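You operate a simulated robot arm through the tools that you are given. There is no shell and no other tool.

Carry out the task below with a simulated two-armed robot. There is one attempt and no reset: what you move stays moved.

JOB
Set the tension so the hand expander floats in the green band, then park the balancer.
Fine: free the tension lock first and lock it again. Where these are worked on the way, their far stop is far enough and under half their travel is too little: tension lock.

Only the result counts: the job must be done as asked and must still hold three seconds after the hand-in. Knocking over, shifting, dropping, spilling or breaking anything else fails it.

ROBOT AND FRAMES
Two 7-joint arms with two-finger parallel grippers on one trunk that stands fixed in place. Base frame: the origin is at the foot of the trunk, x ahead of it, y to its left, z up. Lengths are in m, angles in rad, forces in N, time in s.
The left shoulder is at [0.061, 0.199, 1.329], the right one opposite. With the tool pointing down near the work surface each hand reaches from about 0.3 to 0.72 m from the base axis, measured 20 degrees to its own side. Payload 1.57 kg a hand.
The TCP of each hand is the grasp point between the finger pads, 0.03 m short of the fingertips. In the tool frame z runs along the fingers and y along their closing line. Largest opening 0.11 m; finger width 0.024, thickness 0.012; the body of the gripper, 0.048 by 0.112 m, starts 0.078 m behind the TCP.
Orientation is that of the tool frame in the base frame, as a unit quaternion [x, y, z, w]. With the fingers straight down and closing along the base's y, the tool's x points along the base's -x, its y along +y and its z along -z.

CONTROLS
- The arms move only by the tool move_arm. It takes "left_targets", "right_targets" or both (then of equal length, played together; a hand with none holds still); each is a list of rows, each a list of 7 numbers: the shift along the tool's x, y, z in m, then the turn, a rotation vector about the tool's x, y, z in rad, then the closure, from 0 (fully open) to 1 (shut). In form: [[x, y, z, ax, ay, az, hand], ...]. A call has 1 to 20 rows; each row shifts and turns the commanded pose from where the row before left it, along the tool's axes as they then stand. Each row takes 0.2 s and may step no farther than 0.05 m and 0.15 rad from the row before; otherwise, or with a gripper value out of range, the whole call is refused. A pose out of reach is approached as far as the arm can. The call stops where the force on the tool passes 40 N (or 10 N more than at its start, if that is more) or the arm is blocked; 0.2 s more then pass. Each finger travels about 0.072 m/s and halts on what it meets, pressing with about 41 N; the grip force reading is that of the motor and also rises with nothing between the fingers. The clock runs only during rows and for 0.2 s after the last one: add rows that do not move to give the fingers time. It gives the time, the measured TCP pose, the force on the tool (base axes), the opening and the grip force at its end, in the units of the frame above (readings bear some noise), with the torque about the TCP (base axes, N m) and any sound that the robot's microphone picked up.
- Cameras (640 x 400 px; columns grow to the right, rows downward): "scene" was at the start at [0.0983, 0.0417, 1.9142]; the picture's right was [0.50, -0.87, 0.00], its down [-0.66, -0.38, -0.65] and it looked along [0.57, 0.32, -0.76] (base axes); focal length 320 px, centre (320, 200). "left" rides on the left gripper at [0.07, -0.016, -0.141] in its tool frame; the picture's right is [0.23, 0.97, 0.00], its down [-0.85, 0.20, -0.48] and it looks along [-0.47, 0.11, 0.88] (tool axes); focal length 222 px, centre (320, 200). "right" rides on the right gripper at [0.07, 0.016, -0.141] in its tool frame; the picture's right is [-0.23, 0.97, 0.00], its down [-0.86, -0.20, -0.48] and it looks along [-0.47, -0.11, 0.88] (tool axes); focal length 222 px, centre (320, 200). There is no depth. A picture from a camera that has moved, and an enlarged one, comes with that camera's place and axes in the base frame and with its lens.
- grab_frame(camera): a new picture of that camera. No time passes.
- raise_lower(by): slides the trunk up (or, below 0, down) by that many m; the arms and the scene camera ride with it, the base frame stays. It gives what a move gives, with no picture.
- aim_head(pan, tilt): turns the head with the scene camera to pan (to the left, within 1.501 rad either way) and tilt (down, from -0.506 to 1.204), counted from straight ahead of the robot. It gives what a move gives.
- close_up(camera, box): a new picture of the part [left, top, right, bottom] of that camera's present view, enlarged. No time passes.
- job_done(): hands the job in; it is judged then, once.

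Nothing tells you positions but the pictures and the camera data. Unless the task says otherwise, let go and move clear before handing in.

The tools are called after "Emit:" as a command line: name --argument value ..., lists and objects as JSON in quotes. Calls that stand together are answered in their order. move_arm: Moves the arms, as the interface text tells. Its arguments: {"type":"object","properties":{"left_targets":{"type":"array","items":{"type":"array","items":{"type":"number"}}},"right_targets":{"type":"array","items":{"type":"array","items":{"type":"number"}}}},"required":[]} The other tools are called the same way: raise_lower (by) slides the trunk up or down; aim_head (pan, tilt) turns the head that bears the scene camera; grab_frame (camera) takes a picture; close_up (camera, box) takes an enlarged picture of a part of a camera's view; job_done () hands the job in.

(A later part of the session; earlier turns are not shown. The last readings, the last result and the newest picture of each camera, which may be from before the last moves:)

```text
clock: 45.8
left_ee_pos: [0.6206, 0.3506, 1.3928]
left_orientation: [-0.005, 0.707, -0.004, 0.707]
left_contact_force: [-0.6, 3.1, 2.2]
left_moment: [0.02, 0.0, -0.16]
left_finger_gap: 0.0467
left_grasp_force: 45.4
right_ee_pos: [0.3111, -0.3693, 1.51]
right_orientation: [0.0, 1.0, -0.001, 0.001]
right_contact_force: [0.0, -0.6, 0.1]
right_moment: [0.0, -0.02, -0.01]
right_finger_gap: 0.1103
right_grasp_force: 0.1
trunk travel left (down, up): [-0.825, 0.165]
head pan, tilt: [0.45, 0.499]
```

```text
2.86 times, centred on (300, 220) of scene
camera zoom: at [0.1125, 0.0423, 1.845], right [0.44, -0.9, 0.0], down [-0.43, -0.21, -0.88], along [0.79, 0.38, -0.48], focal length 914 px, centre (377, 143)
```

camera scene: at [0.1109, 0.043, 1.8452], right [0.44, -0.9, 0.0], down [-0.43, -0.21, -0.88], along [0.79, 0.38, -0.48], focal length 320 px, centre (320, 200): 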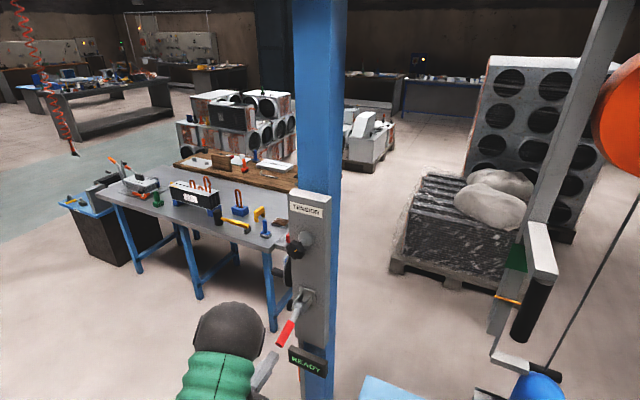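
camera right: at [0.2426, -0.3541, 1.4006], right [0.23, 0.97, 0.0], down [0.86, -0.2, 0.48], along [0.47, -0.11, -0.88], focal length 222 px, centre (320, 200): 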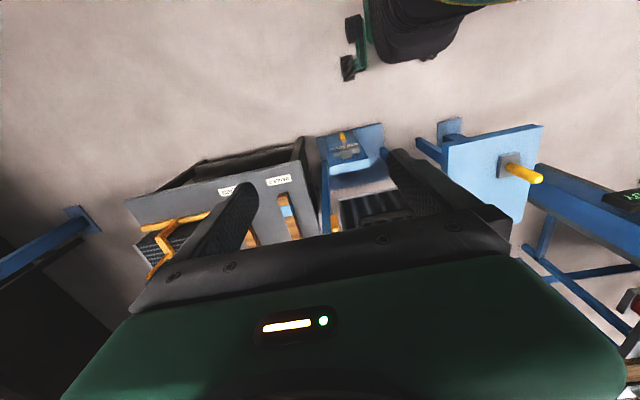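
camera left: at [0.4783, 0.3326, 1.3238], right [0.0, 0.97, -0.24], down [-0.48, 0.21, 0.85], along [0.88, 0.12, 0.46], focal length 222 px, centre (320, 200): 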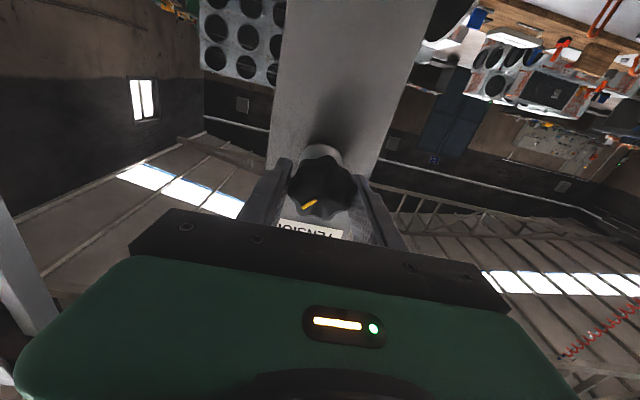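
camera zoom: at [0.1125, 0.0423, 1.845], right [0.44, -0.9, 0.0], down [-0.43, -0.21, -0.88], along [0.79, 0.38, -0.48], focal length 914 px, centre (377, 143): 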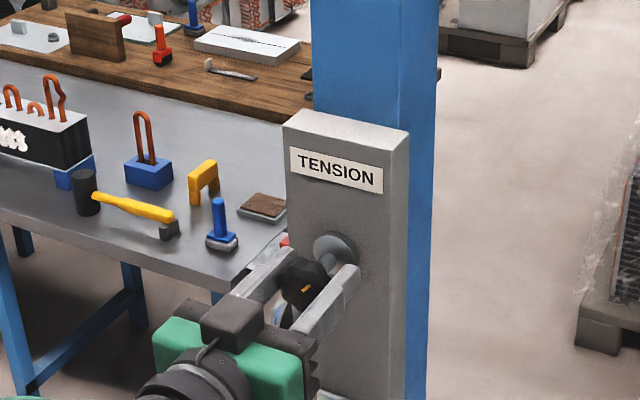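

Gripped the knob (gap 0.047 m). I'll turn it clockwise a modest amount and watch the pointer on the scale.

Emit:
move_arm --left_targets '[[0, 0, 0, 0, 0, 0.12, 1], [0, 0, 0, 0, 0, 0.12, 1], [0, 0, 0, 0, 0, 0.12, 1], [0, 0, 0, 0, 0, 0.12, 1], [0, 0, 0, 0, 0, 0, 1]]'

Emit:
close_up --camera "scene" --box '[460, 180, 600, 400]'

Emit:
close_up --camera "scene" --box '[220, 150, 380, 290]'

Emit:
grab_frame --camera "left"

```text
clock: 47.0
left_ee_pos: [0.6209, 0.3485, 1.3925]
left_orientation: [0.164, 0.689, 0.165, 0.687]
left_contact_force: [-6.4, -0.3, -1.3]
left_moment: [0.02, 0.52, 0.39]
left_finger_gap: 0.046
left_grasp_force: 45.2
right_ee_pos: [0.3096, -0.3705, 1.5101]
right_orientation: [0.0, 1.0, 0.0, 0.001]
right_contact_force: [-0.2, 0.4, -0.6]
right_moment: [0.01, 0.0, -0.02]
right_finger_gap: 0.1097
right_grasp_force: 0.1
trunk travel left (down, up): [-0.825, 0.165]
head pan, tilt: [0.45, 0.499]
```

```text
1.82 times, centred on (530, 290) of scene
camera zoom: at [0.1111, 0.0408, 1.845], right [0.44, -0.9, 0.0], down [-0.43, -0.21, -0.88], along [0.79, 0.38, -0.48], focal length 582 px, centre (-62, 36)
```

zoom: 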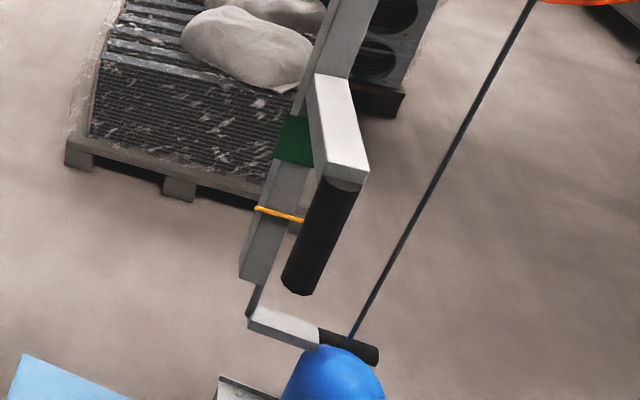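

```text
2.86 times, centred on (300, 220) of scene
camera zoom: at [0.1111, 0.0408, 1.845], right [0.44, -0.9, 0.0], down [-0.43, -0.21, -0.88], along [0.79, 0.38, -0.48], focal length 914 px, centre (377, 143)
```

zoom: 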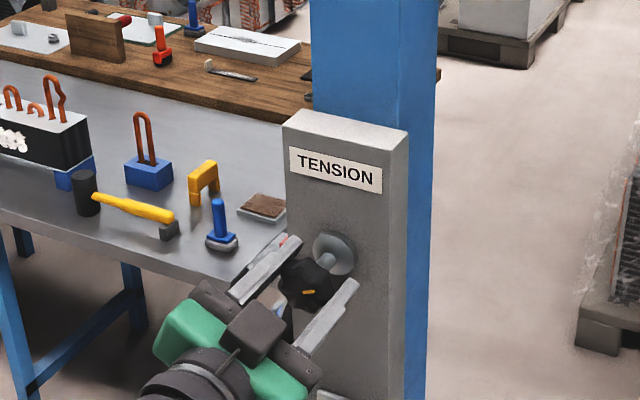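

```text
taken
camera left: at [0.4781, 0.3657, 1.3237], right [0.0, 0.97, 0.24], down [-0.48, -0.21, 0.85], along [0.88, -0.11, 0.46], focal length 222 px, centre (320, 200)
```

left: 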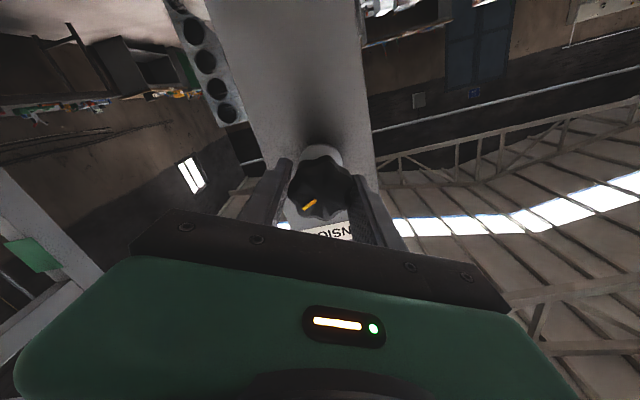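

Turning clockwise raises the pointer slightly. I'll keep turning in the same grip and measure with a tighter zoom.

Emit:
close_up --camera "scene" --box '[500, 200, 570, 300]'

Emit:
move_arm --left_targets '[[0, 0, 0, 0, 0, 0.14, 1], [0, 0, 0, 0, 0, 0.14, 1], [0, 0, 0, 0, 0, 0.14, 1], [0, 0, 0, 0, 0, 0.14, 1], [0, 0, 0, 0, 0, 0.14, 1], [0, 0, 0, 0, 0, 0.14, 1], [0, 0, 0, 0, 0, 0, 1]]'

Emit:
close_up --camera "scene" --box '[500, 200, 570, 300]'

Emit:
close_up --camera "scene" --box '[220, 150, 380, 290]'

Emit:
grab_frame --camera "left"

```text
4.00 times, centred on (535, 250) of scene
camera zoom: at [0.1111, 0.0408, 1.845], right [0.44, -0.9, 0.0], down [-0.43, -0.21, -0.88], along [0.79, 0.38, -0.48], focal length 1279 px, centre (-540, 0)
```

zoom: 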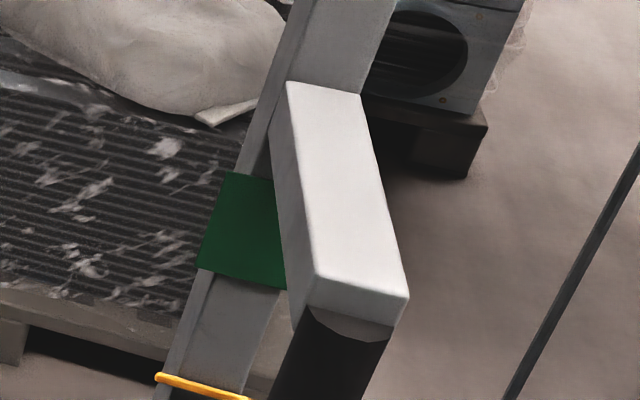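

```text
clock: 47.9
left_ee_pos: [0.6209, 0.3466, 1.3936]
left_orientation: [0.313, 0.636, 0.312, 0.633]
left_contact_force: [-1.7, -2.9, 3.1]
left_moment: [0.02, 0.11, 1.65]
left_finger_gap: 0.0458
left_grasp_force: 45.0
right_ee_pos: [0.3105, -0.3763, 1.5078]
right_orientation: [0.0, 1.0, 0.002, 0.002]
right_contact_force: [0.2, -0.4, 0.2]
right_moment: [-0.01, -0.03, 0.03]
right_finger_gap: 0.1099
right_grasp_force: 0.1
trunk travel left (down, up): [-0.825, 0.165]
head pan, tilt: [0.45, 0.499]
stopped in row 4 (left hand): the force on the tool passed its limit at 57 N (the readings are from after the stop); the commanded pose is now the measured one
```

```text
4.00 times, centred on (535, 250) of scene
camera zoom: at [0.1144, 0.0317, 1.8455], right [0.44, -0.9, 0.0], down [-0.43, -0.2, -0.88], along [0.79, 0.38, -0.48], focal length 1279 px, centre (-540, 0)
```

zoom: 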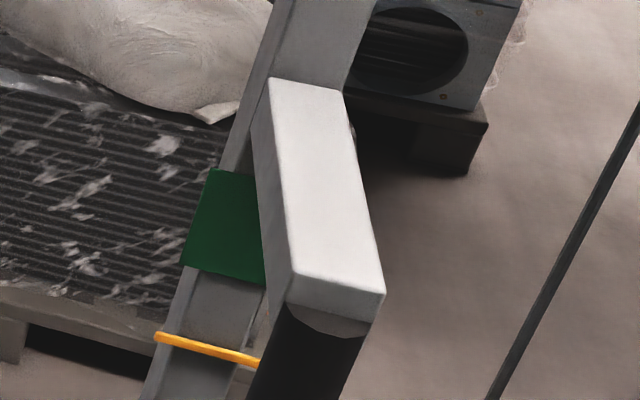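

```text
2.86 times, centred on (300, 220) of scene
camera zoom: at [0.1144, 0.0317, 1.8455], right [0.44, -0.9, 0.0], down [-0.43, -0.2, -0.88], along [0.79, 0.38, -0.48], focal length 914 px, centre (377, 143)
```

zoom: 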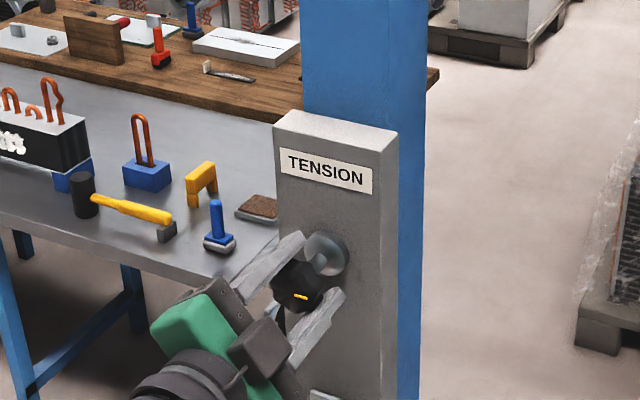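

```text
taken
camera left: at [0.4784, 0.392, 1.3378], right [0.0, 0.77, 0.63], down [-0.47, -0.56, 0.68], along [0.88, -0.3, 0.37], focal length 222 px, centre (320, 200)
```

left: 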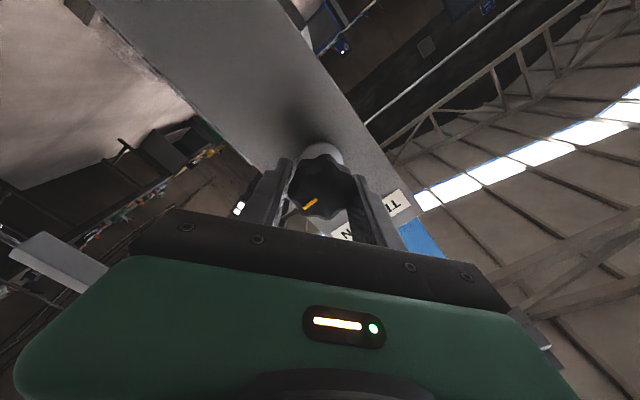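

The pointer rose clearly (about 75 px of zoomed view per radian) before a side-force stop. I'll continue more slowly in the same grip.

Emit:
move_arm --left_targets '[[0, 0, 0, 0, 0, 0, 1], [0, 0, 0, 0, 0, 0.07, 1], [0, 0, 0, 0, 0, 0.07, 1], [0, 0, 0, 0, 0, 0.07, 1], [0, 0, 0, 0, 0, 0.07, 1], [0, 0, 0, 0, 0, 0, 1]]'

Emit:
close_up --camera "scene" --box '[500, 200, 570, 300]'

Emit:
close_up --camera "scene" --box '[220, 150, 380, 290]'

```text
clock: 48.6
left_ee_pos: [0.6209, 0.3472, 1.3926]
left_orientation: [0.332, 0.624, 0.33, 0.626]
left_contact_force: [15.6, -12.5, 16.7]
left_moment: [0.01, 0.22, 0.99]
left_finger_gap: 0.0456
left_grasp_force: 44.9
right_ee_pos: [0.3116, -0.3777, 1.5071]
right_orientation: [0.001, 1.0, 0.002, 0.0]
right_contact_force: [0.3, 0.2, 0.0]
right_moment: [-0.06, -0.02, 0.02]
right_finger_gap: 0.11
right_grasp_force: 0.1
trunk travel left (down, up): [-0.825, 0.165]
head pan, tilt: [0.45, 0.499]
stopped in row 3 (left hand): the force on the tool passed its limit at 44 N (the readings are from after the stop); the commanded pose is now the measured one
```

```text
4.00 times, centred on (535, 250) of scene
camera zoom: at [0.1187, 0.0245, 1.844], right [0.43, -0.9, -0.01], down [-0.43, -0.2, -0.88], along [0.79, 0.39, -0.48], focal length 1279 px, centre (-540, 0)
```

zoom: 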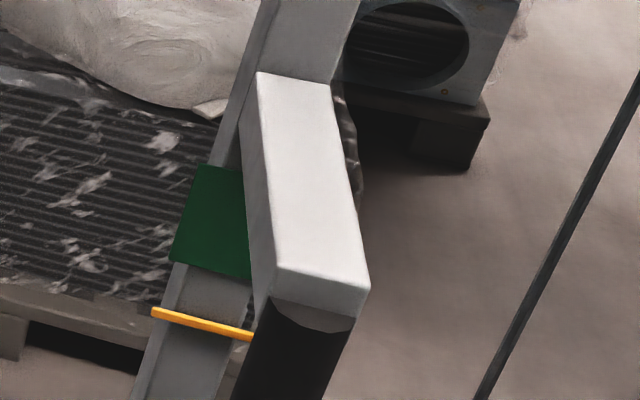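

```text
2.86 times, centred on (300, 220) of scene
camera zoom: at [0.1187, 0.0245, 1.844], right [0.43, -0.9, -0.01], down [-0.43, -0.2, -0.88], along [0.79, 0.39, -0.48], focal length 914 px, centre (377, 143)
```

zoom: 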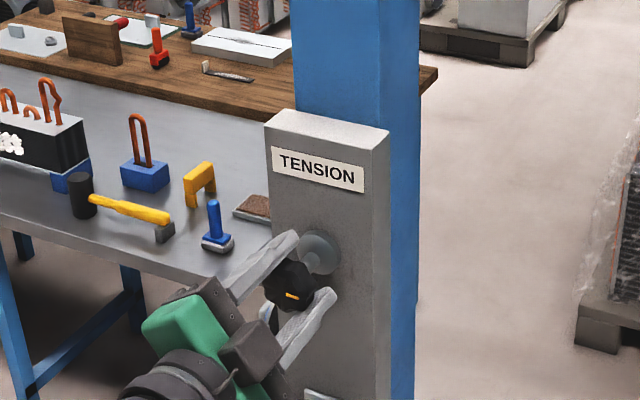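

The trunk itself is being nudged, so something besides the knob is resisting. I'll look at the whole arm before going on.

Emit:
grab_frame --camera "scene"

Emit:
grab_frame --camera "left"

Emit:
grab_frame --camera "right"

```text
taken
camera scene: at [0.1187, 0.0245, 1.844], right [0.43, -0.9, -0.01], down [-0.43, -0.2, -0.88], along [0.79, 0.39, -0.48], focal length 320 px, centre (320, 200)
```

scene: 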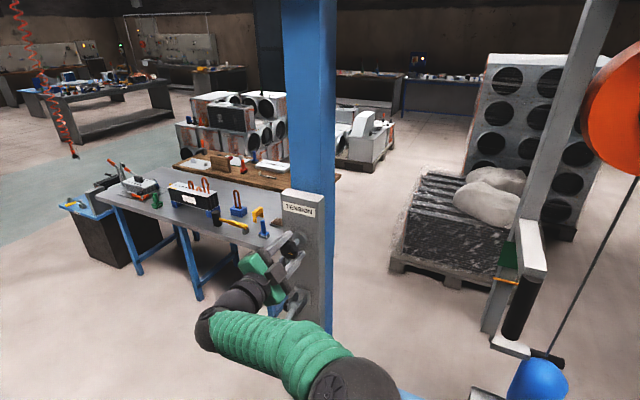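

```text
taken
camera left: at [0.4788, 0.3961, 1.3393], right [0.0, 0.74, 0.68], down [-0.48, -0.59, 0.64], along [0.88, -0.33, 0.35], focal length 222 px, centre (320, 200)
```

left: 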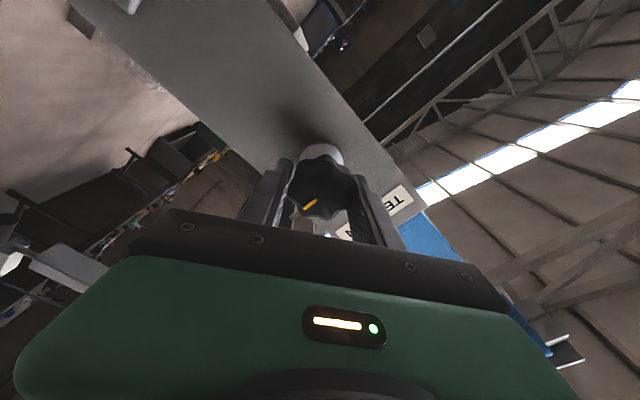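

```text
taken
camera right: at [0.2419, -0.3635, 1.6483], right [0.23, 0.97, 0.0], down [0.85, -0.2, 0.48], along [0.47, -0.11, -0.88], focal length 222 px, centre (320, 200)
```

right: 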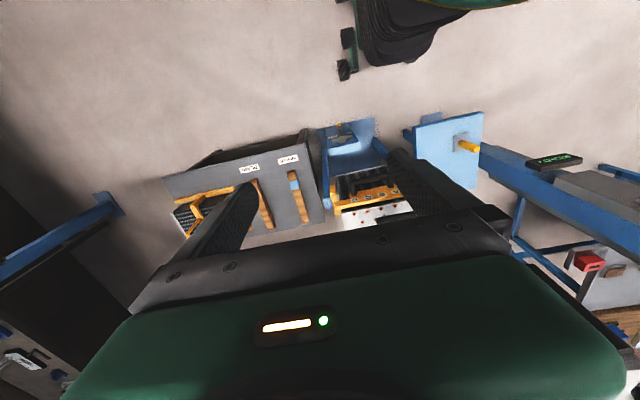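

The arm's elbow swung inward across the front of the lever as the wrist rolled clockwise. I'll release the knob, back off slightly and roll slowly back the other way so the elbow returns to the left.

Emit:
move_arm --left_targets '[[0, 0, 0, 0, 0, 0, 0.5], [0, 0, 0, 0, 0, 0, 0], [0, 0, 0, 0, 0, 0, 0], [0, 0, -0.015, 0, 0, 0, 0], [0, 0, -0.015, 0, 0, 0, 0]]'

Emit:
grab_frame --camera "scene"

Emit:
close_up --camera "scene" --box '[180, 180, 400, 400]'

```text
clock: 49.8
left_ee_pos: [0.5813, 0.3731, 1.3894]
left_orientation: [0.319, 0.632, 0.336, 0.621]
left_contact_force: [-0.3, 0.1, -0.3]
left_moment: [0.01, 0.0, -0.08]
left_finger_gap: 0.1097
left_grasp_force: 0.1
right_ee_pos: [0.307, -0.3657, 1.511]
right_orientation: [0.0, 1.0, -0.002, 0.002]
right_contact_force: [-0.1, 0.1, 1.0]
right_moment: [-0.01, 0.0, 0.01]
right_finger_gap: 0.1099
right_grasp_force: 0.1
trunk travel left (down, up): [-0.825, 0.165]
head pan, tilt: [0.45, 0.499]
```

```text
taken
camera scene: at [0.112, 0.0446, 1.8457], right [0.44, -0.9, 0.0], down [-0.43, -0.21, -0.88], along [0.79, 0.38, -0.48], focal length 320 px, centre (320, 200)
```

scene: 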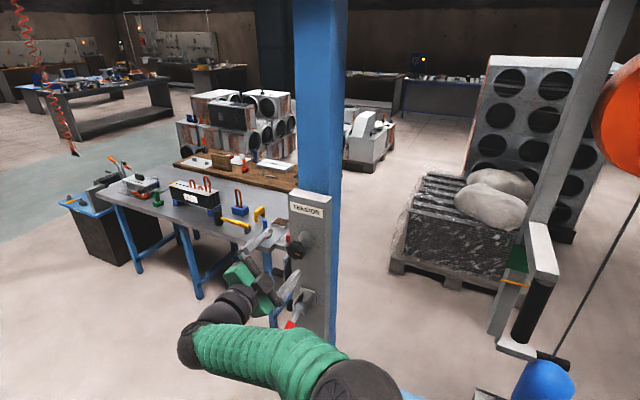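

```text
1.82 times, centred on (290, 290) of scene
camera zoom: at [0.112, 0.0446, 1.8457], right [0.44, -0.9, 0.0], down [-0.43, -0.21, -0.88], along [0.79, 0.38, -0.48], focal length 582 px, centre (374, 36)
```

zoom: 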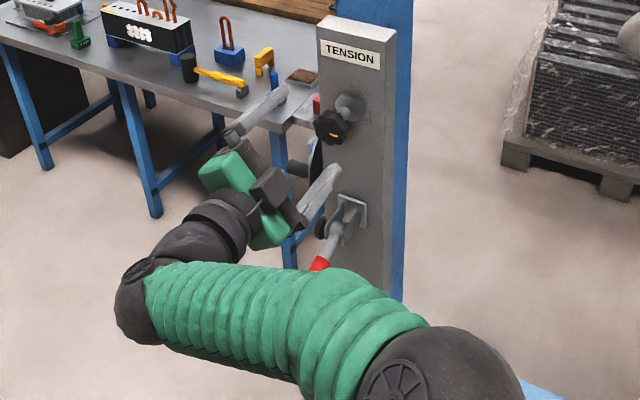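

The knob kept its new position and the lever looks still up. I'll back the hand farther from the panel, then roll it back slowly past neutral to the counter-clockwise side.

Emit:
move_arm --left_targets '[[0, 0, -0.03, 0, 0, 0, 0], [0, 0, -0.03, 0, 0, 0, 0], [0, 0, 0, 0, 0, -0.08, 0], [0, 0, 0, 0, 0, -0.08, 0], [0, 0, 0, 0, 0, -0.08, 0], [0, 0, 0, 0, 0, -0.08, 0], [0, 0, 0, 0, 0, -0.08, 0], [0, 0, 0, 0, 0, -0.08, 0]]'

Emit:
grab_frame --camera "scene"

```text
clock: 51.6
left_ee_pos: [0.5217, 0.3696, 1.3878]
left_orientation: [0.164, 0.693, 0.183, 0.678]
left_contact_force: [0.8, 0.6, -0.3]
left_moment: [0.0, 0.01, -0.01]
left_finger_gap: 0.1099
left_grasp_force: 0.1
right_ee_pos: [0.3106, -0.3695, 1.5094]
right_orientation: [0.0, 1.0, -0.001, 0.001]
right_contact_force: [0.5, -0.4, 0.7]
right_moment: [0.0, 0.0, 0.01]
right_finger_gap: 0.1101
right_grasp_force: 0.1
trunk travel left (down, up): [-0.825, 0.165]
head pan, tilt: [0.45, 0.499]
```

```text
taken
camera scene: at [0.1136, 0.0402, 1.8448], right [0.44, -0.9, 0.0], down [-0.43, -0.21, -0.88], along [0.79, 0.38, -0.48], focal length 320 px, centre (320, 200)
```

scene: 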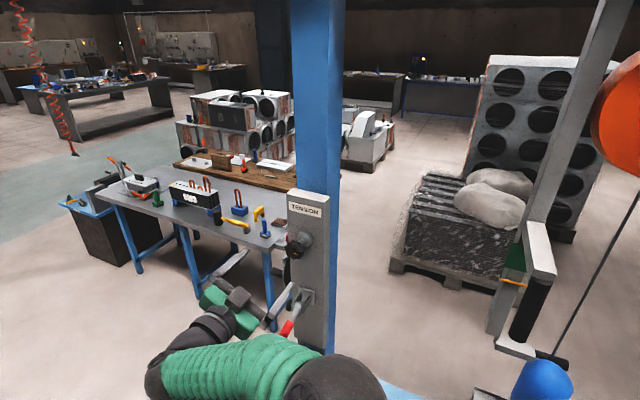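

Emit:
move_arm --left_targets '[[0, 0, 0, 0, 0, -0.08, 0], [0, 0, 0, 0, 0, -0.08, 0], [0, 0, 0, 0, 0, -0.08, 0], [0, 0, 0, 0, 0, -0.08, 0], [0, 0, 0, 0, 0, -0.08, 0], [0, 0, 0, 0, 0, -0.08, 0], [0, 0, 0, 0, 0, -0.08, 0], [0, 0, 0, 0, 0, -0.08, 0]]'

Emit:
grab_frame --camera "scene"

Emit:
close_up --camera "scene" --box '[500, 200, 570, 300]'

```text
clock: 53.4
left_ee_pos: [0.5269, 0.3557, 1.3899]
left_orientation: [-0.055, 0.707, -0.052, 0.703]
left_contact_force: [0.1, -0.3, -0.8]
left_moment: [-0.04, 0.02, 0.01]
left_finger_gap: 0.1102
left_grasp_force: 0.1
right_ee_pos: [0.3088, -0.3713, 1.5097]
right_orientation: [-0.001, 1.0, 0.0, 0.001]
right_contact_force: [-1.5, 0.1, 0.4]
right_moment: [0.01, 0.03, 0.01]
right_finger_gap: 0.1099
right_grasp_force: 0.0
trunk travel left (down, up): [-0.825, 0.165]
head pan, tilt: [0.45, 0.499]
```

```text
taken
camera scene: at [0.1131, 0.04, 1.845], right [0.44, -0.9, 0.0], down [-0.43, -0.21, -0.88], along [0.79, 0.38, -0.48], focal length 320 px, centre (320, 200)
```

scene: 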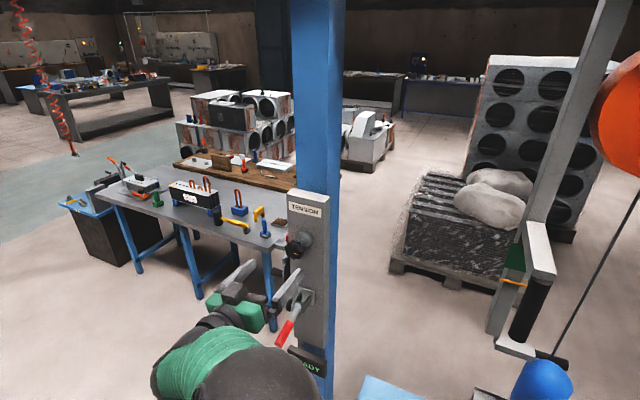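

```text
4.00 times, centred on (535, 250) of scene
camera zoom: at [0.1131, 0.04, 1.845], right [0.44, -0.9, 0.0], down [-0.43, -0.21, -0.88], along [0.79, 0.38, -0.48], focal length 1279 px, centre (-540, 0)
```

zoom: 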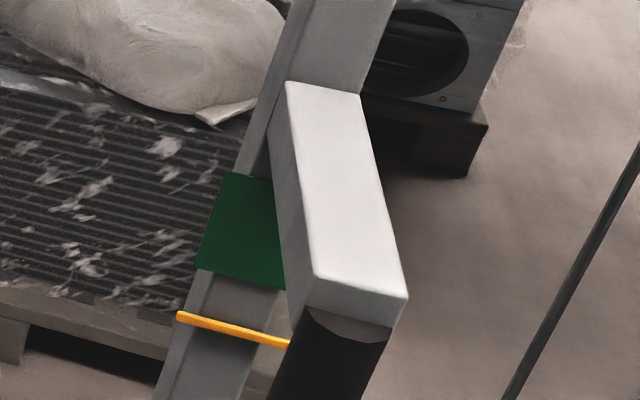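

The pointer settled at about 47 px below the band (it lags a little). The lever is still up. I'll roll the hand further back to about -0.55 rad, so the next grip has room to turn.

Emit:
move_arm --left_targets '[[0, 0, 0, 0, 0, -0.08, 0], [0, 0, 0, 0, 0, -0.08, 0], [0, 0, 0, 0, 0, -0.08, 0], [0, 0, 0, 0, 0, -0.08, 0], [0, 0, 0, 0, 0, -0.08, 0], [0, 0, 0, 0, 0, 0, 0]]'

Emit:
grab_frame --camera "scene"

Emit:
close_up --camera "scene" --box '[500, 200, 570, 300]'

Emit:
grab_frame --camera "left"

```text
clock: 54.8
left_ee_pos: [0.527, 0.3565, 1.3886]
left_orientation: [-0.195, 0.682, -0.19, 0.678]
left_contact_force: [-0.7, 0.5, -0.8]
left_moment: [-0.03, -0.02, 0.0]
left_finger_gap: 0.11
left_grasp_force: 0.1
right_ee_pos: [0.3089, -0.3702, 1.5087]
right_orientation: [0.0, 1.0, -0.001, 0.0]
right_contact_force: [-0.2, 0.1, 0.4]
right_moment: [-0.01, -0.01, 0.03]
right_finger_gap: 0.11
right_grasp_force: 0.1
trunk travel left (down, up): [-0.825, 0.165]
head pan, tilt: [0.45, 0.499]
```

```text
taken
camera scene: at [0.1132, 0.0401, 1.8449], right [0.44, -0.9, 0.0], down [-0.43, -0.21, -0.88], along [0.79, 0.38, -0.48], focal length 320 px, centre (320, 200)
```

scene: 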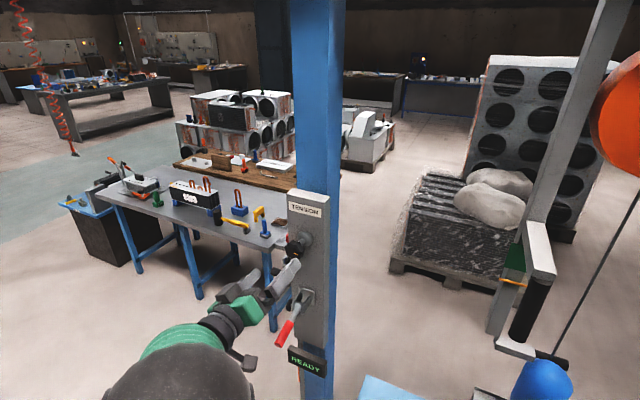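

```text
4.00 times, centred on (535, 250) of scene
camera zoom: at [0.1132, 0.0401, 1.8449], right [0.44, -0.9, 0.0], down [-0.43, -0.21, -0.88], along [0.79, 0.38, -0.48], focal length 1279 px, centre (-540, 0)
```

zoom: 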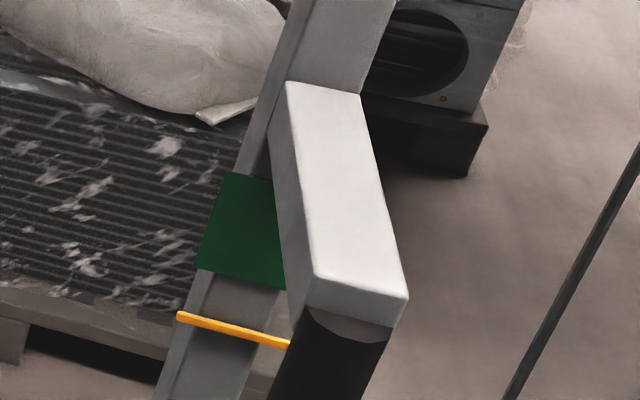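

```text
taken
camera left: at [0.3845, 0.3056, 1.3389], right [-0.01, 0.71, -0.7], down [-0.48, 0.62, 0.63], along [0.88, 0.34, 0.33], focal length 222 px, centre (320, 200)
```

left: 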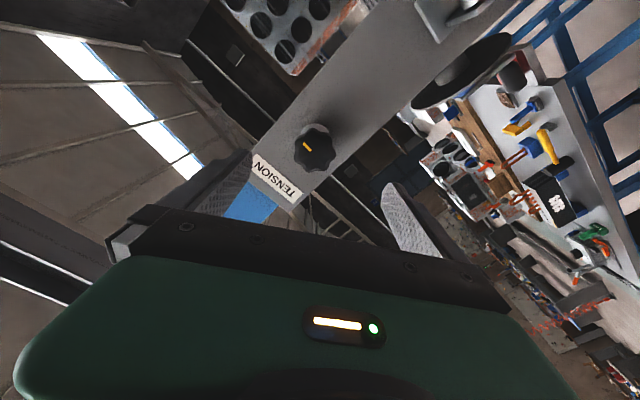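

The elbow is back at the lower left and the pointer is steady. Now I advance onto the knob with this roll and close.

Emit:
move_arm --left_targets '[[0, -0.0087, 0.03, 0, 0, 0, 0], [0, 0, 0.03, 0, 0, 0, 0], [0, 0, 0.02, 0, 0, 0, 0], [0, 0, 0.014, 0, 0, 0, 0], [0, 0, 0, 0, 0, 0, 0]]'

Emit:
grab_frame --camera "left"

Emit:
close_up --camera "scene" --box '[220, 150, 380, 290]'

```text
clock: 56.0
left_ee_pos: [0.6197, 0.3484, 1.3919]
left_orientation: [-0.193, 0.683, -0.19, 0.679]
left_contact_force: [-0.4, -0.2, 0.2]
left_moment: [0.01, 0.0, 0.02]
left_finger_gap: 0.11
left_grasp_force: 0.2
right_ee_pos: [0.3096, -0.3694, 1.5095]
right_orientation: [0.0, 1.0, -0.001, 0.001]
right_contact_force: [0.0, -0.6, -0.3]
right_moment: [-0.03, 0.0, -0.02]
right_finger_gap: 0.1102
right_grasp_force: 0.0
trunk travel left (down, up): [-0.825, 0.165]
head pan, tilt: [0.45, 0.499]
```

```text
taken
camera left: at [0.4776, 0.2981, 1.3438], right [-0.01, 0.71, -0.7], down [-0.48, 0.62, 0.63], along [0.88, 0.34, 0.33], focal length 222 px, centre (320, 200)
```

left: 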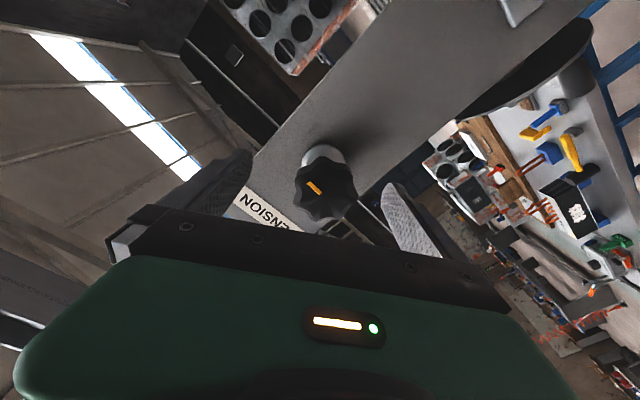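

```text
2.86 times, centred on (300, 220) of scene
camera zoom: at [0.114, 0.0399, 1.8449], right [0.44, -0.9, 0.0], down [-0.43, -0.21, -0.88], along [0.79, 0.38, -0.48], focal length 914 px, centre (377, 143)
```

zoom: 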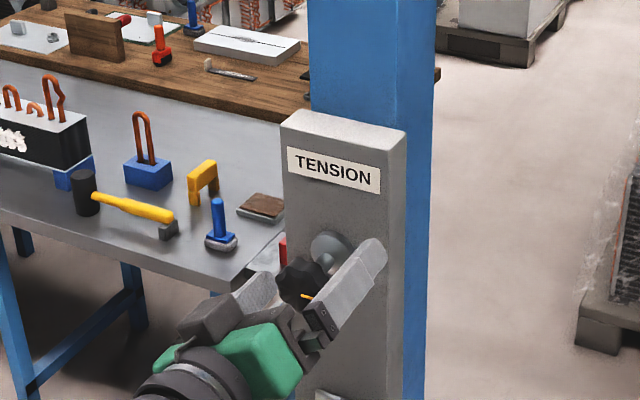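

Well aligned. Closing and turning clockwise about 0.6 rad, slowly.

Emit:
move_arm --left_targets '[[0, 0, 0, 0, 0, 0, 0.5], [0, 0, 0, 0, 0, 0, 1], [0, 0, 0, 0, 0, 0, 1], [0, 0, 0, 0, 0, 0, 1], [0, 0, 0, 0, 0, 0, 1], [0, 0, 0, 0, 0, 0.1, 1], [0, 0, 0, 0, 0, 0.1, 1], [0, 0, 0, 0, 0, 0.1, 1], [0, 0, 0, 0, 0, 0.1, 1], [0, 0, 0, 0, 0, 0.1, 1], [0, 0, 0, 0, 0, 0.1, 1], [0, 0, 0, 0, 0, 0, 1], [0, 0, 0, 0, 0, 0, 1], [0, 0, 0, 0, 0, 0, 1]]'

Emit:
close_up --camera "scene" --box '[500, 200, 570, 300]'

Emit:
grab_frame --camera "scene"

```text
clock: 59.0
left_ee_pos: [0.6191, 0.3495, 1.3928]
left_orientation: [0.017, 0.71, 0.018, 0.704]
left_contact_force: [-12.3, -3.1, -18.7]
left_moment: [-0.02, -0.44, -0.46]
left_finger_gap: 0.0477
left_grasp_force: 45.3
right_ee_pos: [0.3086, -0.3691, 1.5093]
right_orientation: [-0.001, 1.0, -0.001, 0.002]
right_contact_force: [1.0, 0.3, 0.2]
right_moment: [-0.02, -0.01, 0.0]
right_finger_gap: 0.1101
right_grasp_force: 0.0
trunk travel left (down, up): [-0.825, 0.165]
head pan, tilt: [0.45, 0.499]
```

```text
4.00 times, centred on (535, 250) of scene
camera zoom: at [0.1125, 0.041, 1.8448], right [0.44, -0.9, 0.0], down [-0.43, -0.21, -0.88], along [0.79, 0.38, -0.48], focal length 1279 px, centre (-540, 0)
```

zoom: 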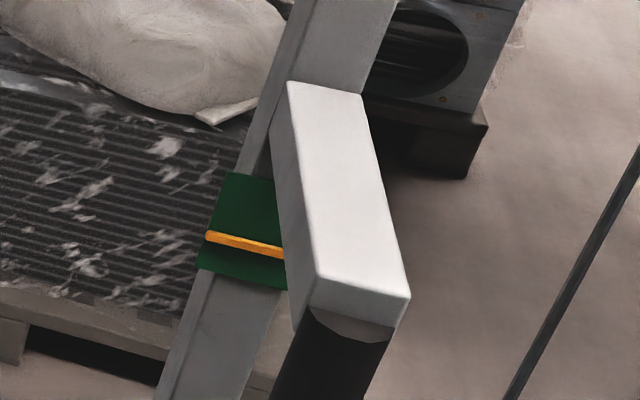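

```text
taken
camera scene: at [0.1125, 0.041, 1.8448], right [0.44, -0.9, 0.0], down [-0.43, -0.21, -0.88], along [0.79, 0.38, -0.48], focal length 320 px, centre (320, 200)
```

scene: 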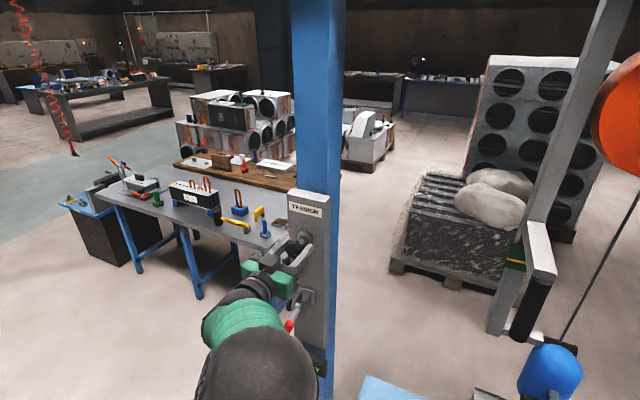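

The pointer is now inside the green band (about 40 % up after parallax). I'll wait a moment for it to settle and nudge slightly toward the middle.

Emit:
move_arm --left_targets '[[0, 0, 0, 0, 0, 0.04, 1], [0, 0, 0, 0, 0, 0.03, 1], [0, 0, 0, 0, 0, 0, 1], [0, 0, 0, 0, 0, 0, 1], [0, 0, 0, 0, 0, 0, 1], [0, 0, 0, 0, 0, 0, 1], [0, 0, 0, 0, 0, 0, 1], [0, 0, 0, 0, 0, 0, 1]]'

Emit:
close_up --camera "scene" --box '[500, 200, 570, 300]'

Emit:
grab_frame --camera "left"

```text
clock: 60.8
left_ee_pos: [0.6193, 0.3493, 1.3929]
left_orientation: [0.042, 0.708, 0.041, 0.703]
left_contact_force: [-12.0, -4.3, -20.1]
left_moment: [-0.02, 0.49, -0.22]
left_finger_gap: 0.0478
left_grasp_force: 45.5
right_ee_pos: [0.3078, -0.3688, 1.5096]
right_orientation: [0.0, 1.0, -0.001, 0.0]
right_contact_force: [0.0, -0.3, -0.6]
right_moment: [0.02, 0.01, 0.02]
right_finger_gap: 0.1099
right_grasp_force: 0.0
trunk travel left (down, up): [-0.825, 0.165]
head pan, tilt: [0.45, 0.499]
```

```text
4.00 times, centred on (535, 250) of scene
camera zoom: at [0.1127, 0.0404, 1.8448], right [0.44, -0.9, 0.0], down [-0.43, -0.21, -0.88], along [0.79, 0.38, -0.48], focal length 1279 px, centre (-540, 0)
```

zoom: 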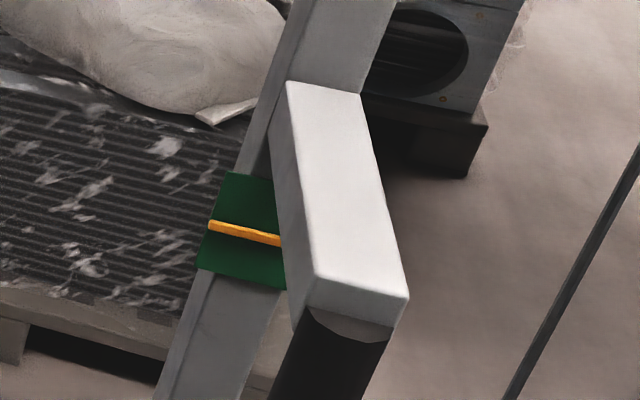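

```text
taken
camera left: at [0.4771, 0.3415, 1.3227], right [0.0, 0.99, -0.11], down [-0.47, 0.1, 0.88], along [0.88, 0.06, 0.47], focal length 222 px, centre (320, 200)
```

left: 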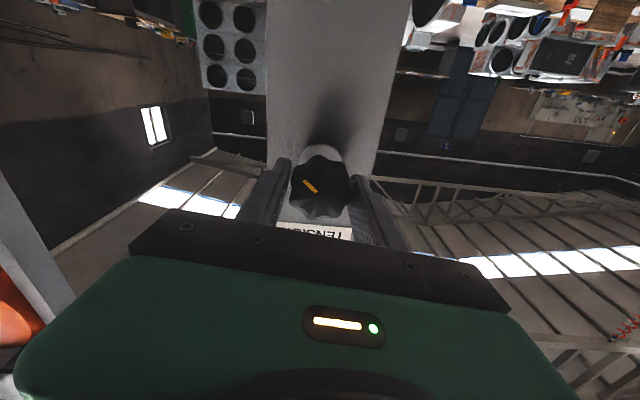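

The pointer is centred in the green band. I'll release the knob, back off and check that it holds.

Emit:
move_arm --left_targets '[[0, 0, 0, 0, 0, 0, 0.7], [0, 0, 0, 0, 0, 0, 0.3], [0, 0, 0, 0, 0, 0, 0], [0, 0, 0, 0, 0, 0, 0], [0, 0, -0.03, 0, 0, 0, 0], [0, 0, -0.03, 0, 0, 0, 0], [0, 0, -0.03, 0, 0, -0.06, 0], [0, 0, -0.02, 0, 0, -0.06, 0], [0, 0, 0, 0, 0, 0, 0]]'

Emit:
close_up --camera "scene" --box '[500, 200, 570, 300]'

Emit:
grab_frame --camera "scene"

Emit:
grab_frame --camera "left"

```text
clock: 62.8
left_ee_pos: [0.5122, 0.3492, 1.3931]
left_orientation: [-0.001, 0.709, 0.001, 0.705]
left_contact_force: [-0.3, 0.6, 0.4]
left_moment: [-0.02, -0.04, -0.01]
left_finger_gap: 0.1101
left_grasp_force: 0.1
right_ee_pos: [0.3101, -0.3694, 1.5087]
right_orientation: [0.0, 1.0, -0.001, 0.001]
right_contact_force: [0.9, -1.4, 0.3]
right_moment: [-0.02, -0.01, 0.05]
right_finger_gap: 0.1102
right_grasp_force: 0.0
trunk travel left (down, up): [-0.825, 0.165]
head pan, tilt: [0.45, 0.499]
```

```text
4.00 times, centred on (535, 250) of scene
camera zoom: at [0.1132, 0.0403, 1.8449], right [0.44, -0.9, 0.0], down [-0.43, -0.21, -0.88], along [0.79, 0.38, -0.48], focal length 1279 px, centre (-540, 0)
```

zoom: 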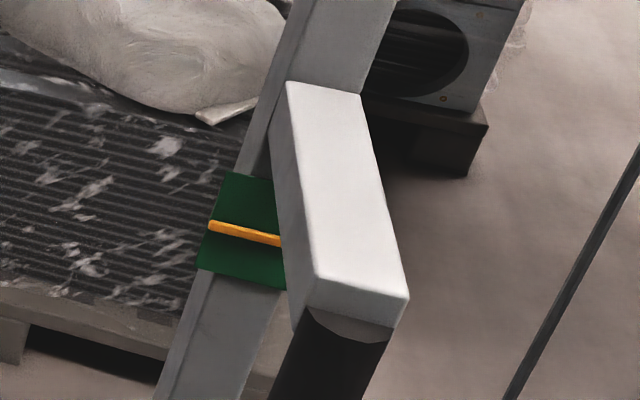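

```text
taken
camera scene: at [0.1132, 0.0403, 1.8449], right [0.44, -0.9, 0.0], down [-0.43, -0.21, -0.88], along [0.79, 0.38, -0.48], focal length 320 px, centre (320, 200)
```

scene: 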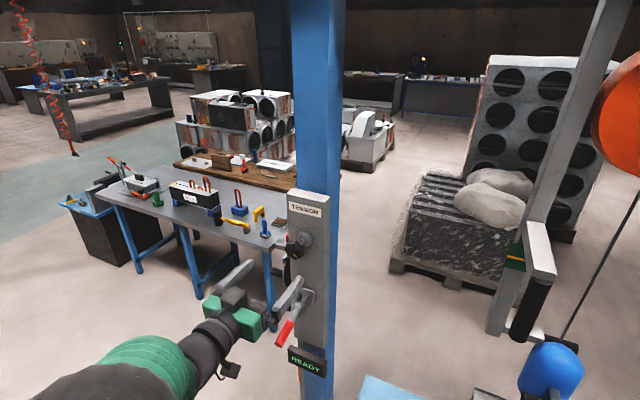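

```text
taken
camera left: at [0.3697, 0.3328, 1.3247], right [0.0, 0.97, -0.23], down [-0.47, 0.2, 0.86], along [0.88, 0.11, 0.46], focal length 222 px, centre (320, 200)
```

left: 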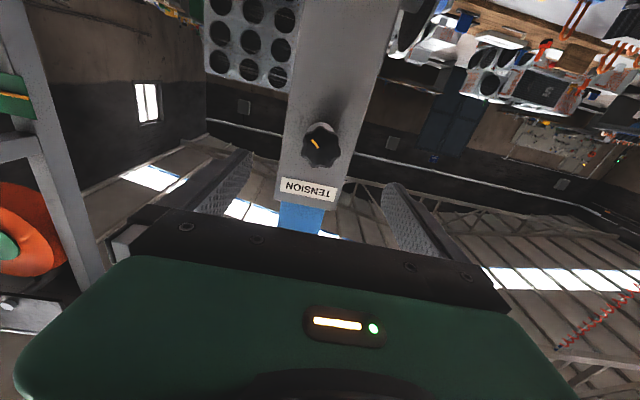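

The tension holds. Next: close the fingers, come down above the raised lever grip, and stop just above it.

Emit:
move_arm --left_targets '[[0, 0, 0, 0, 0, 0, 1], [0.042, 0, 0, 0, 0, 0, 1], [0.042, 0, 0, 0, 0, 0, 1], [0.042, 0, 0, 0, 0, 0, 1], [0.042, 0, 0, 0, 0, 0, 1], [0, 0, 0.025, 0, 0, 0, 1], [0, 0, 0, 0, 0, 0, 1]]'

Emit:
close_up --camera "scene" --box '[220, 220, 360, 400]'

Emit:
grab_frame --camera "left"

```text
clock: 64.4
left_ee_pos: [0.5332, 0.349, 1.2282]
left_orientation: [-0.002, 0.709, 0.002, 0.705]
left_contact_force: [0.5, -0.1, -0.4]
left_moment: [-0.04, 0.0, 0.02]
left_finger_gap: 0.0
left_grasp_force: 21.3
right_ee_pos: [0.3084, -0.3712, 1.5098]
right_orientation: [0.0, 1.0, 0.0, 0.002]
right_contact_force: [-0.5, -1.1, 0.1]
right_moment: [0.02, -0.06, -0.02]
right_finger_gap: 0.1099
right_grasp_force: 0.1
trunk travel left (down, up): [-0.825, 0.165]
head pan, tilt: [0.45, 0.499]
```

```text
2.22 times, centred on (290, 310) of scene
camera zoom: at [0.1135, 0.0391, 1.8449], right [0.44, -0.9, 0.0], down [-0.43, -0.21, -0.88], along [0.79, 0.38, -0.48], focal length 711 px, centre (387, -44)
```

zoom: 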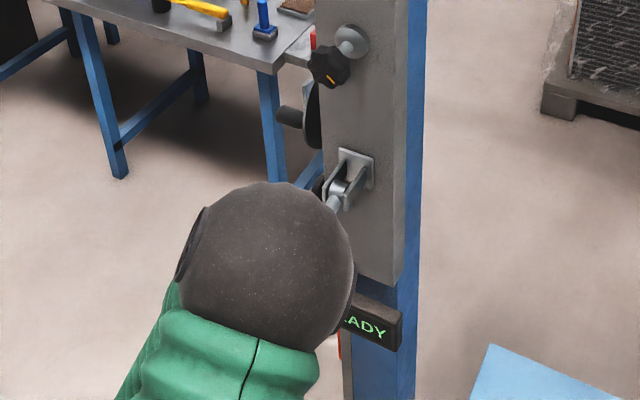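

```text
taken
camera left: at [0.3923, 0.3325, 1.1587], right [0.0, 0.97, -0.23], down [-0.47, 0.2, 0.86], along [0.88, 0.11, 0.46], focal length 222 px, centre (320, 200)
```

left: 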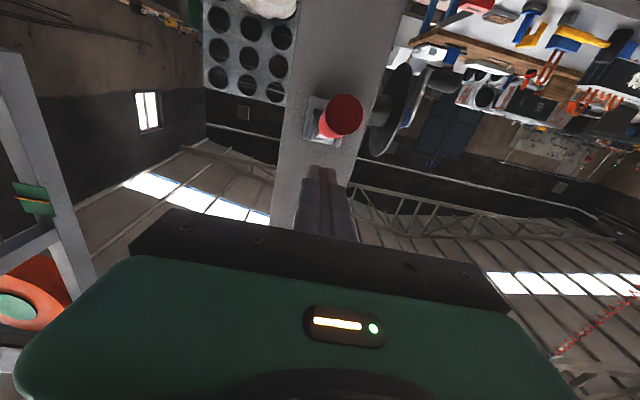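

The closed fingers are above the grip. I'll press the lever down along its arc back to the locked position.

Emit:
move_arm --left_targets '[[0.02, 0, 0, 0, 0, 0, 1], [0.012, 0, 0.003, 0, 0, 0, 1], [0.014, 0, 0.003, 0, 0, 0, 1], [0.014, 0, 0.006, 0, 0, 0, 1], [0, 0, 0, 0, 0, 0, 1]]'

Emit:
grab_frame --camera "left"

Emit:
close_up --camera "scene" --box '[220, 220, 360, 400]'

```text
clock: 65.6
left_ee_pos: [0.5463, 0.3498, 1.1638]
left_orientation: [-0.002, 0.71, 0.001, 0.704]
left_contact_force: [0.5, -0.1, 0.1]
left_moment: [-0.01, 0.02, -0.03]
left_finger_gap: 0.0001
left_grasp_force: 21.3
right_ee_pos: [0.3099, -0.3686, 1.5084]
right_orientation: [0.0, 1.0, -0.001, 0.0]
right_contact_force: [-0.8, 0.8, -0.3]
right_moment: [-0.01, 0.01, -0.01]
right_finger_gap: 0.11
right_grasp_force: 0.0
trunk travel left (down, up): [-0.825, 0.165]
head pan, tilt: [0.45, 0.499]
```

```text
taken
camera left: at [0.4042, 0.3323, 1.0952], right [0.0, 0.97, -0.23], down [-0.47, 0.2, 0.86], along [0.88, 0.11, 0.46], focal length 222 px, centre (320, 200)
```

left: 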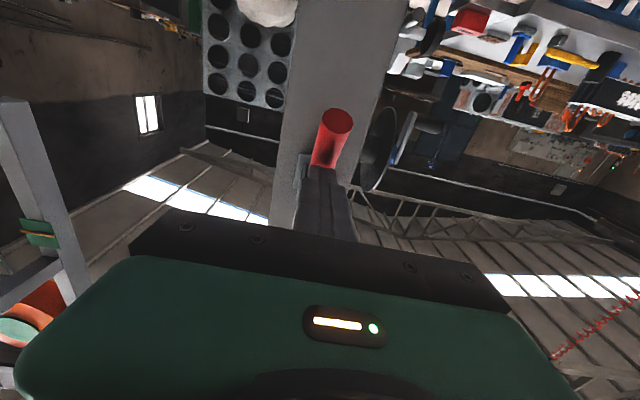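

```text
2.22 times, centred on (290, 310) of scene
camera zoom: at [0.114, 0.0403, 1.8449], right [0.44, -0.9, 0.0], down [-0.43, -0.21, -0.88], along [0.79, 0.38, -0.48], focal length 711 px, centre (387, -44)
```

zoom: 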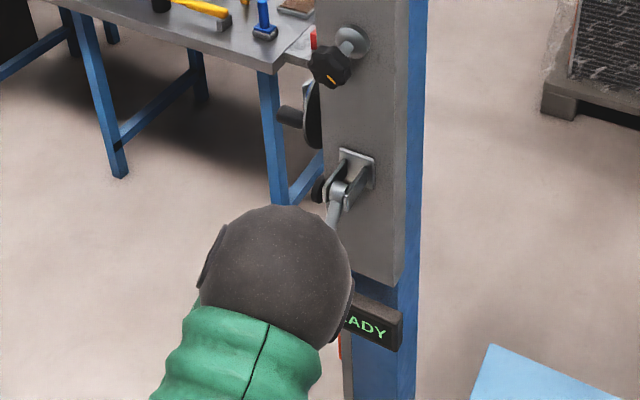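

The lever is moving down freely. Continuing until it meets its stop.

Emit:
move_arm --left_targets '[[0.01, 0, 0.008, 0, 0, 0, 1], [0.01, 0, 0.008, 0, 0, 0, 1], [0.01, 0, 0.006, 0, 0, 0, 1], [0.01, 0, 0.006, 0, 0, 0, 1], [0.01, 0, 0.004, 0, 0, 0, 1]]'

Emit:
grab_frame --camera "left"

Emit:
close_up --camera "scene" --box '[220, 220, 360, 400]'

```text
clock: 66.6
left_ee_pos: [0.5622, 0.3496, 1.1367]
left_orientation: [0.0, 0.703, 0.003, 0.712]
left_contact_force: [-46.0, -6.2, 22.2]
left_moment: [-0.2, -0.16, -0.05]
left_finger_gap: 0.0
left_grasp_force: 21.1
right_ee_pos: [0.2972, -0.373, 1.5108]
right_orientation: [-0.001, 1.0, 0.001, 0.006]
right_contact_force: [1.5, -0.4, 0.1]
right_moment: [0.01, 0.09, -0.02]
right_finger_gap: 0.1098
right_grasp_force: 0.2
trunk travel left (down, up): [-0.825, 0.165]
head pan, tilt: [0.45, 0.499]
stopped in row 5 (left hand): the force on the tool passed its limit at 46 N (the readings are from after the stop); the commanded pose is now the measured one
```

```text
taken
camera left: at [0.4216, 0.3321, 1.0644], right [0.0, 0.97, -0.22], down [-0.49, 0.19, 0.85], along [0.87, 0.11, 0.48], focal length 222 px, centre (320, 200)
```

left: 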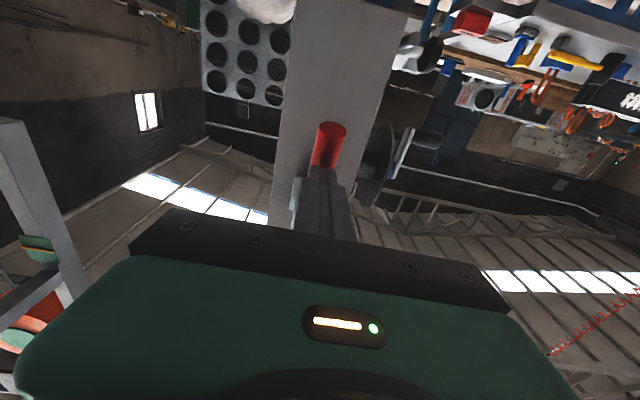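

```text
2.22 times, centred on (290, 310) of scene
camera zoom: at [0.0961, 0.0352, 1.8463], right [0.44, -0.9, 0.0], down [-0.42, -0.21, -0.88], along [0.79, 0.38, -0.47], focal length 711 px, centre (387, -44)
```

zoom: 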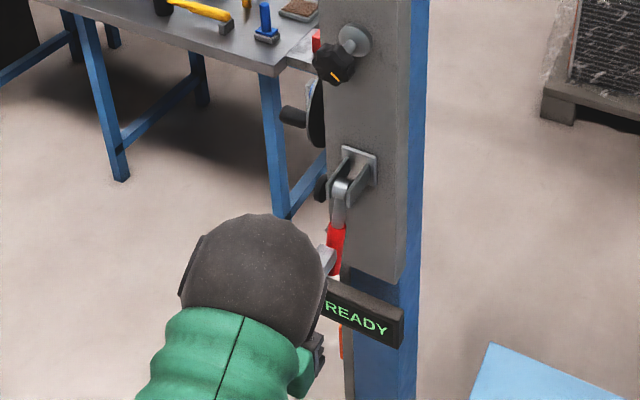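

The lever met its stop. I'll back straight off and compare its position with the original locked one.

Emit:
move_arm --left_targets '[[0, 0, -0.03, 0, 0, 0, 1], [0, 0, -0.03, 0, 0, 0, 1], [0, 0, 0, 0, 0, 0, 1], [0, 0, 0, 0, 0, 0, 1]]'

Emit:
grab_frame --camera "left"

Emit:
close_up --camera "scene" --box '[220, 220, 360, 400]'

Emit:
close_up --camera "scene" --box '[500, 200, 570, 300]'

```text
clock: 67.6
left_ee_pos: [0.5167, 0.3483, 1.1277]
left_orientation: [0.0, 0.707, 0.003, 0.707]
left_contact_force: [-0.5, -0.4, -0.5]
left_moment: [0.03, 0.03, -0.03]
left_finger_gap: 0.0
left_grasp_force: 21.1
right_ee_pos: [0.3128, -0.372, 1.5082]
right_orientation: [-0.001, 1.0, 0.0, -0.001]
right_contact_force: [0.4, -0.6, -0.1]
right_moment: [0.02, 0.04, 0.03]
right_finger_gap: 0.1099
right_grasp_force: 0.1
trunk travel left (down, up): [-0.825, 0.165]
head pan, tilt: [0.45, 0.499]
```

```text
taken
camera left: at [0.3744, 0.3318, 1.058], right [0.0, 0.97, -0.22], down [-0.48, 0.19, 0.86], along [0.88, 0.11, 0.47], focal length 222 px, centre (320, 200)
```

left: 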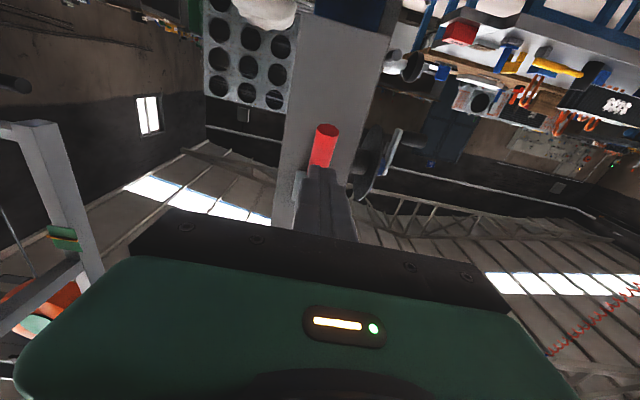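

```text
2.22 times, centred on (290, 310) of scene
camera zoom: at [0.1169, 0.0374, 1.8447], right [0.44, -0.9, 0.0], down [-0.43, -0.21, -0.88], along [0.79, 0.38, -0.48], focal length 711 px, centre (387, -44)
```

zoom: 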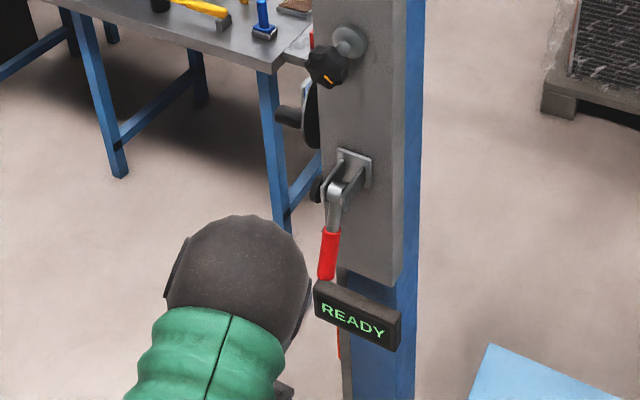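

```text
4.00 times, centred on (535, 250) of scene
camera zoom: at [0.1169, 0.0374, 1.8447], right [0.44, -0.9, 0.0], down [-0.43, -0.21, -0.88], along [0.79, 0.38, -0.48], focal length 1279 px, centre (-540, 0)
```

zoom: 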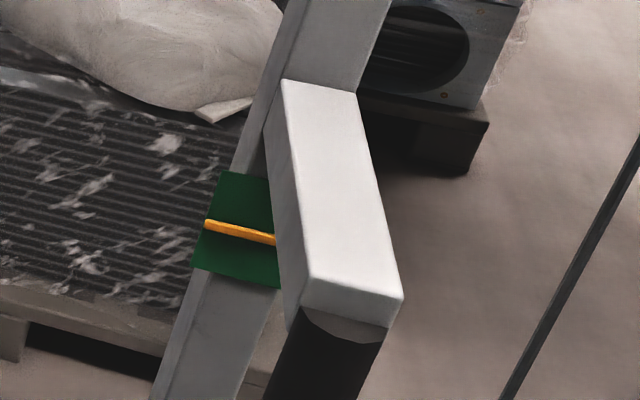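

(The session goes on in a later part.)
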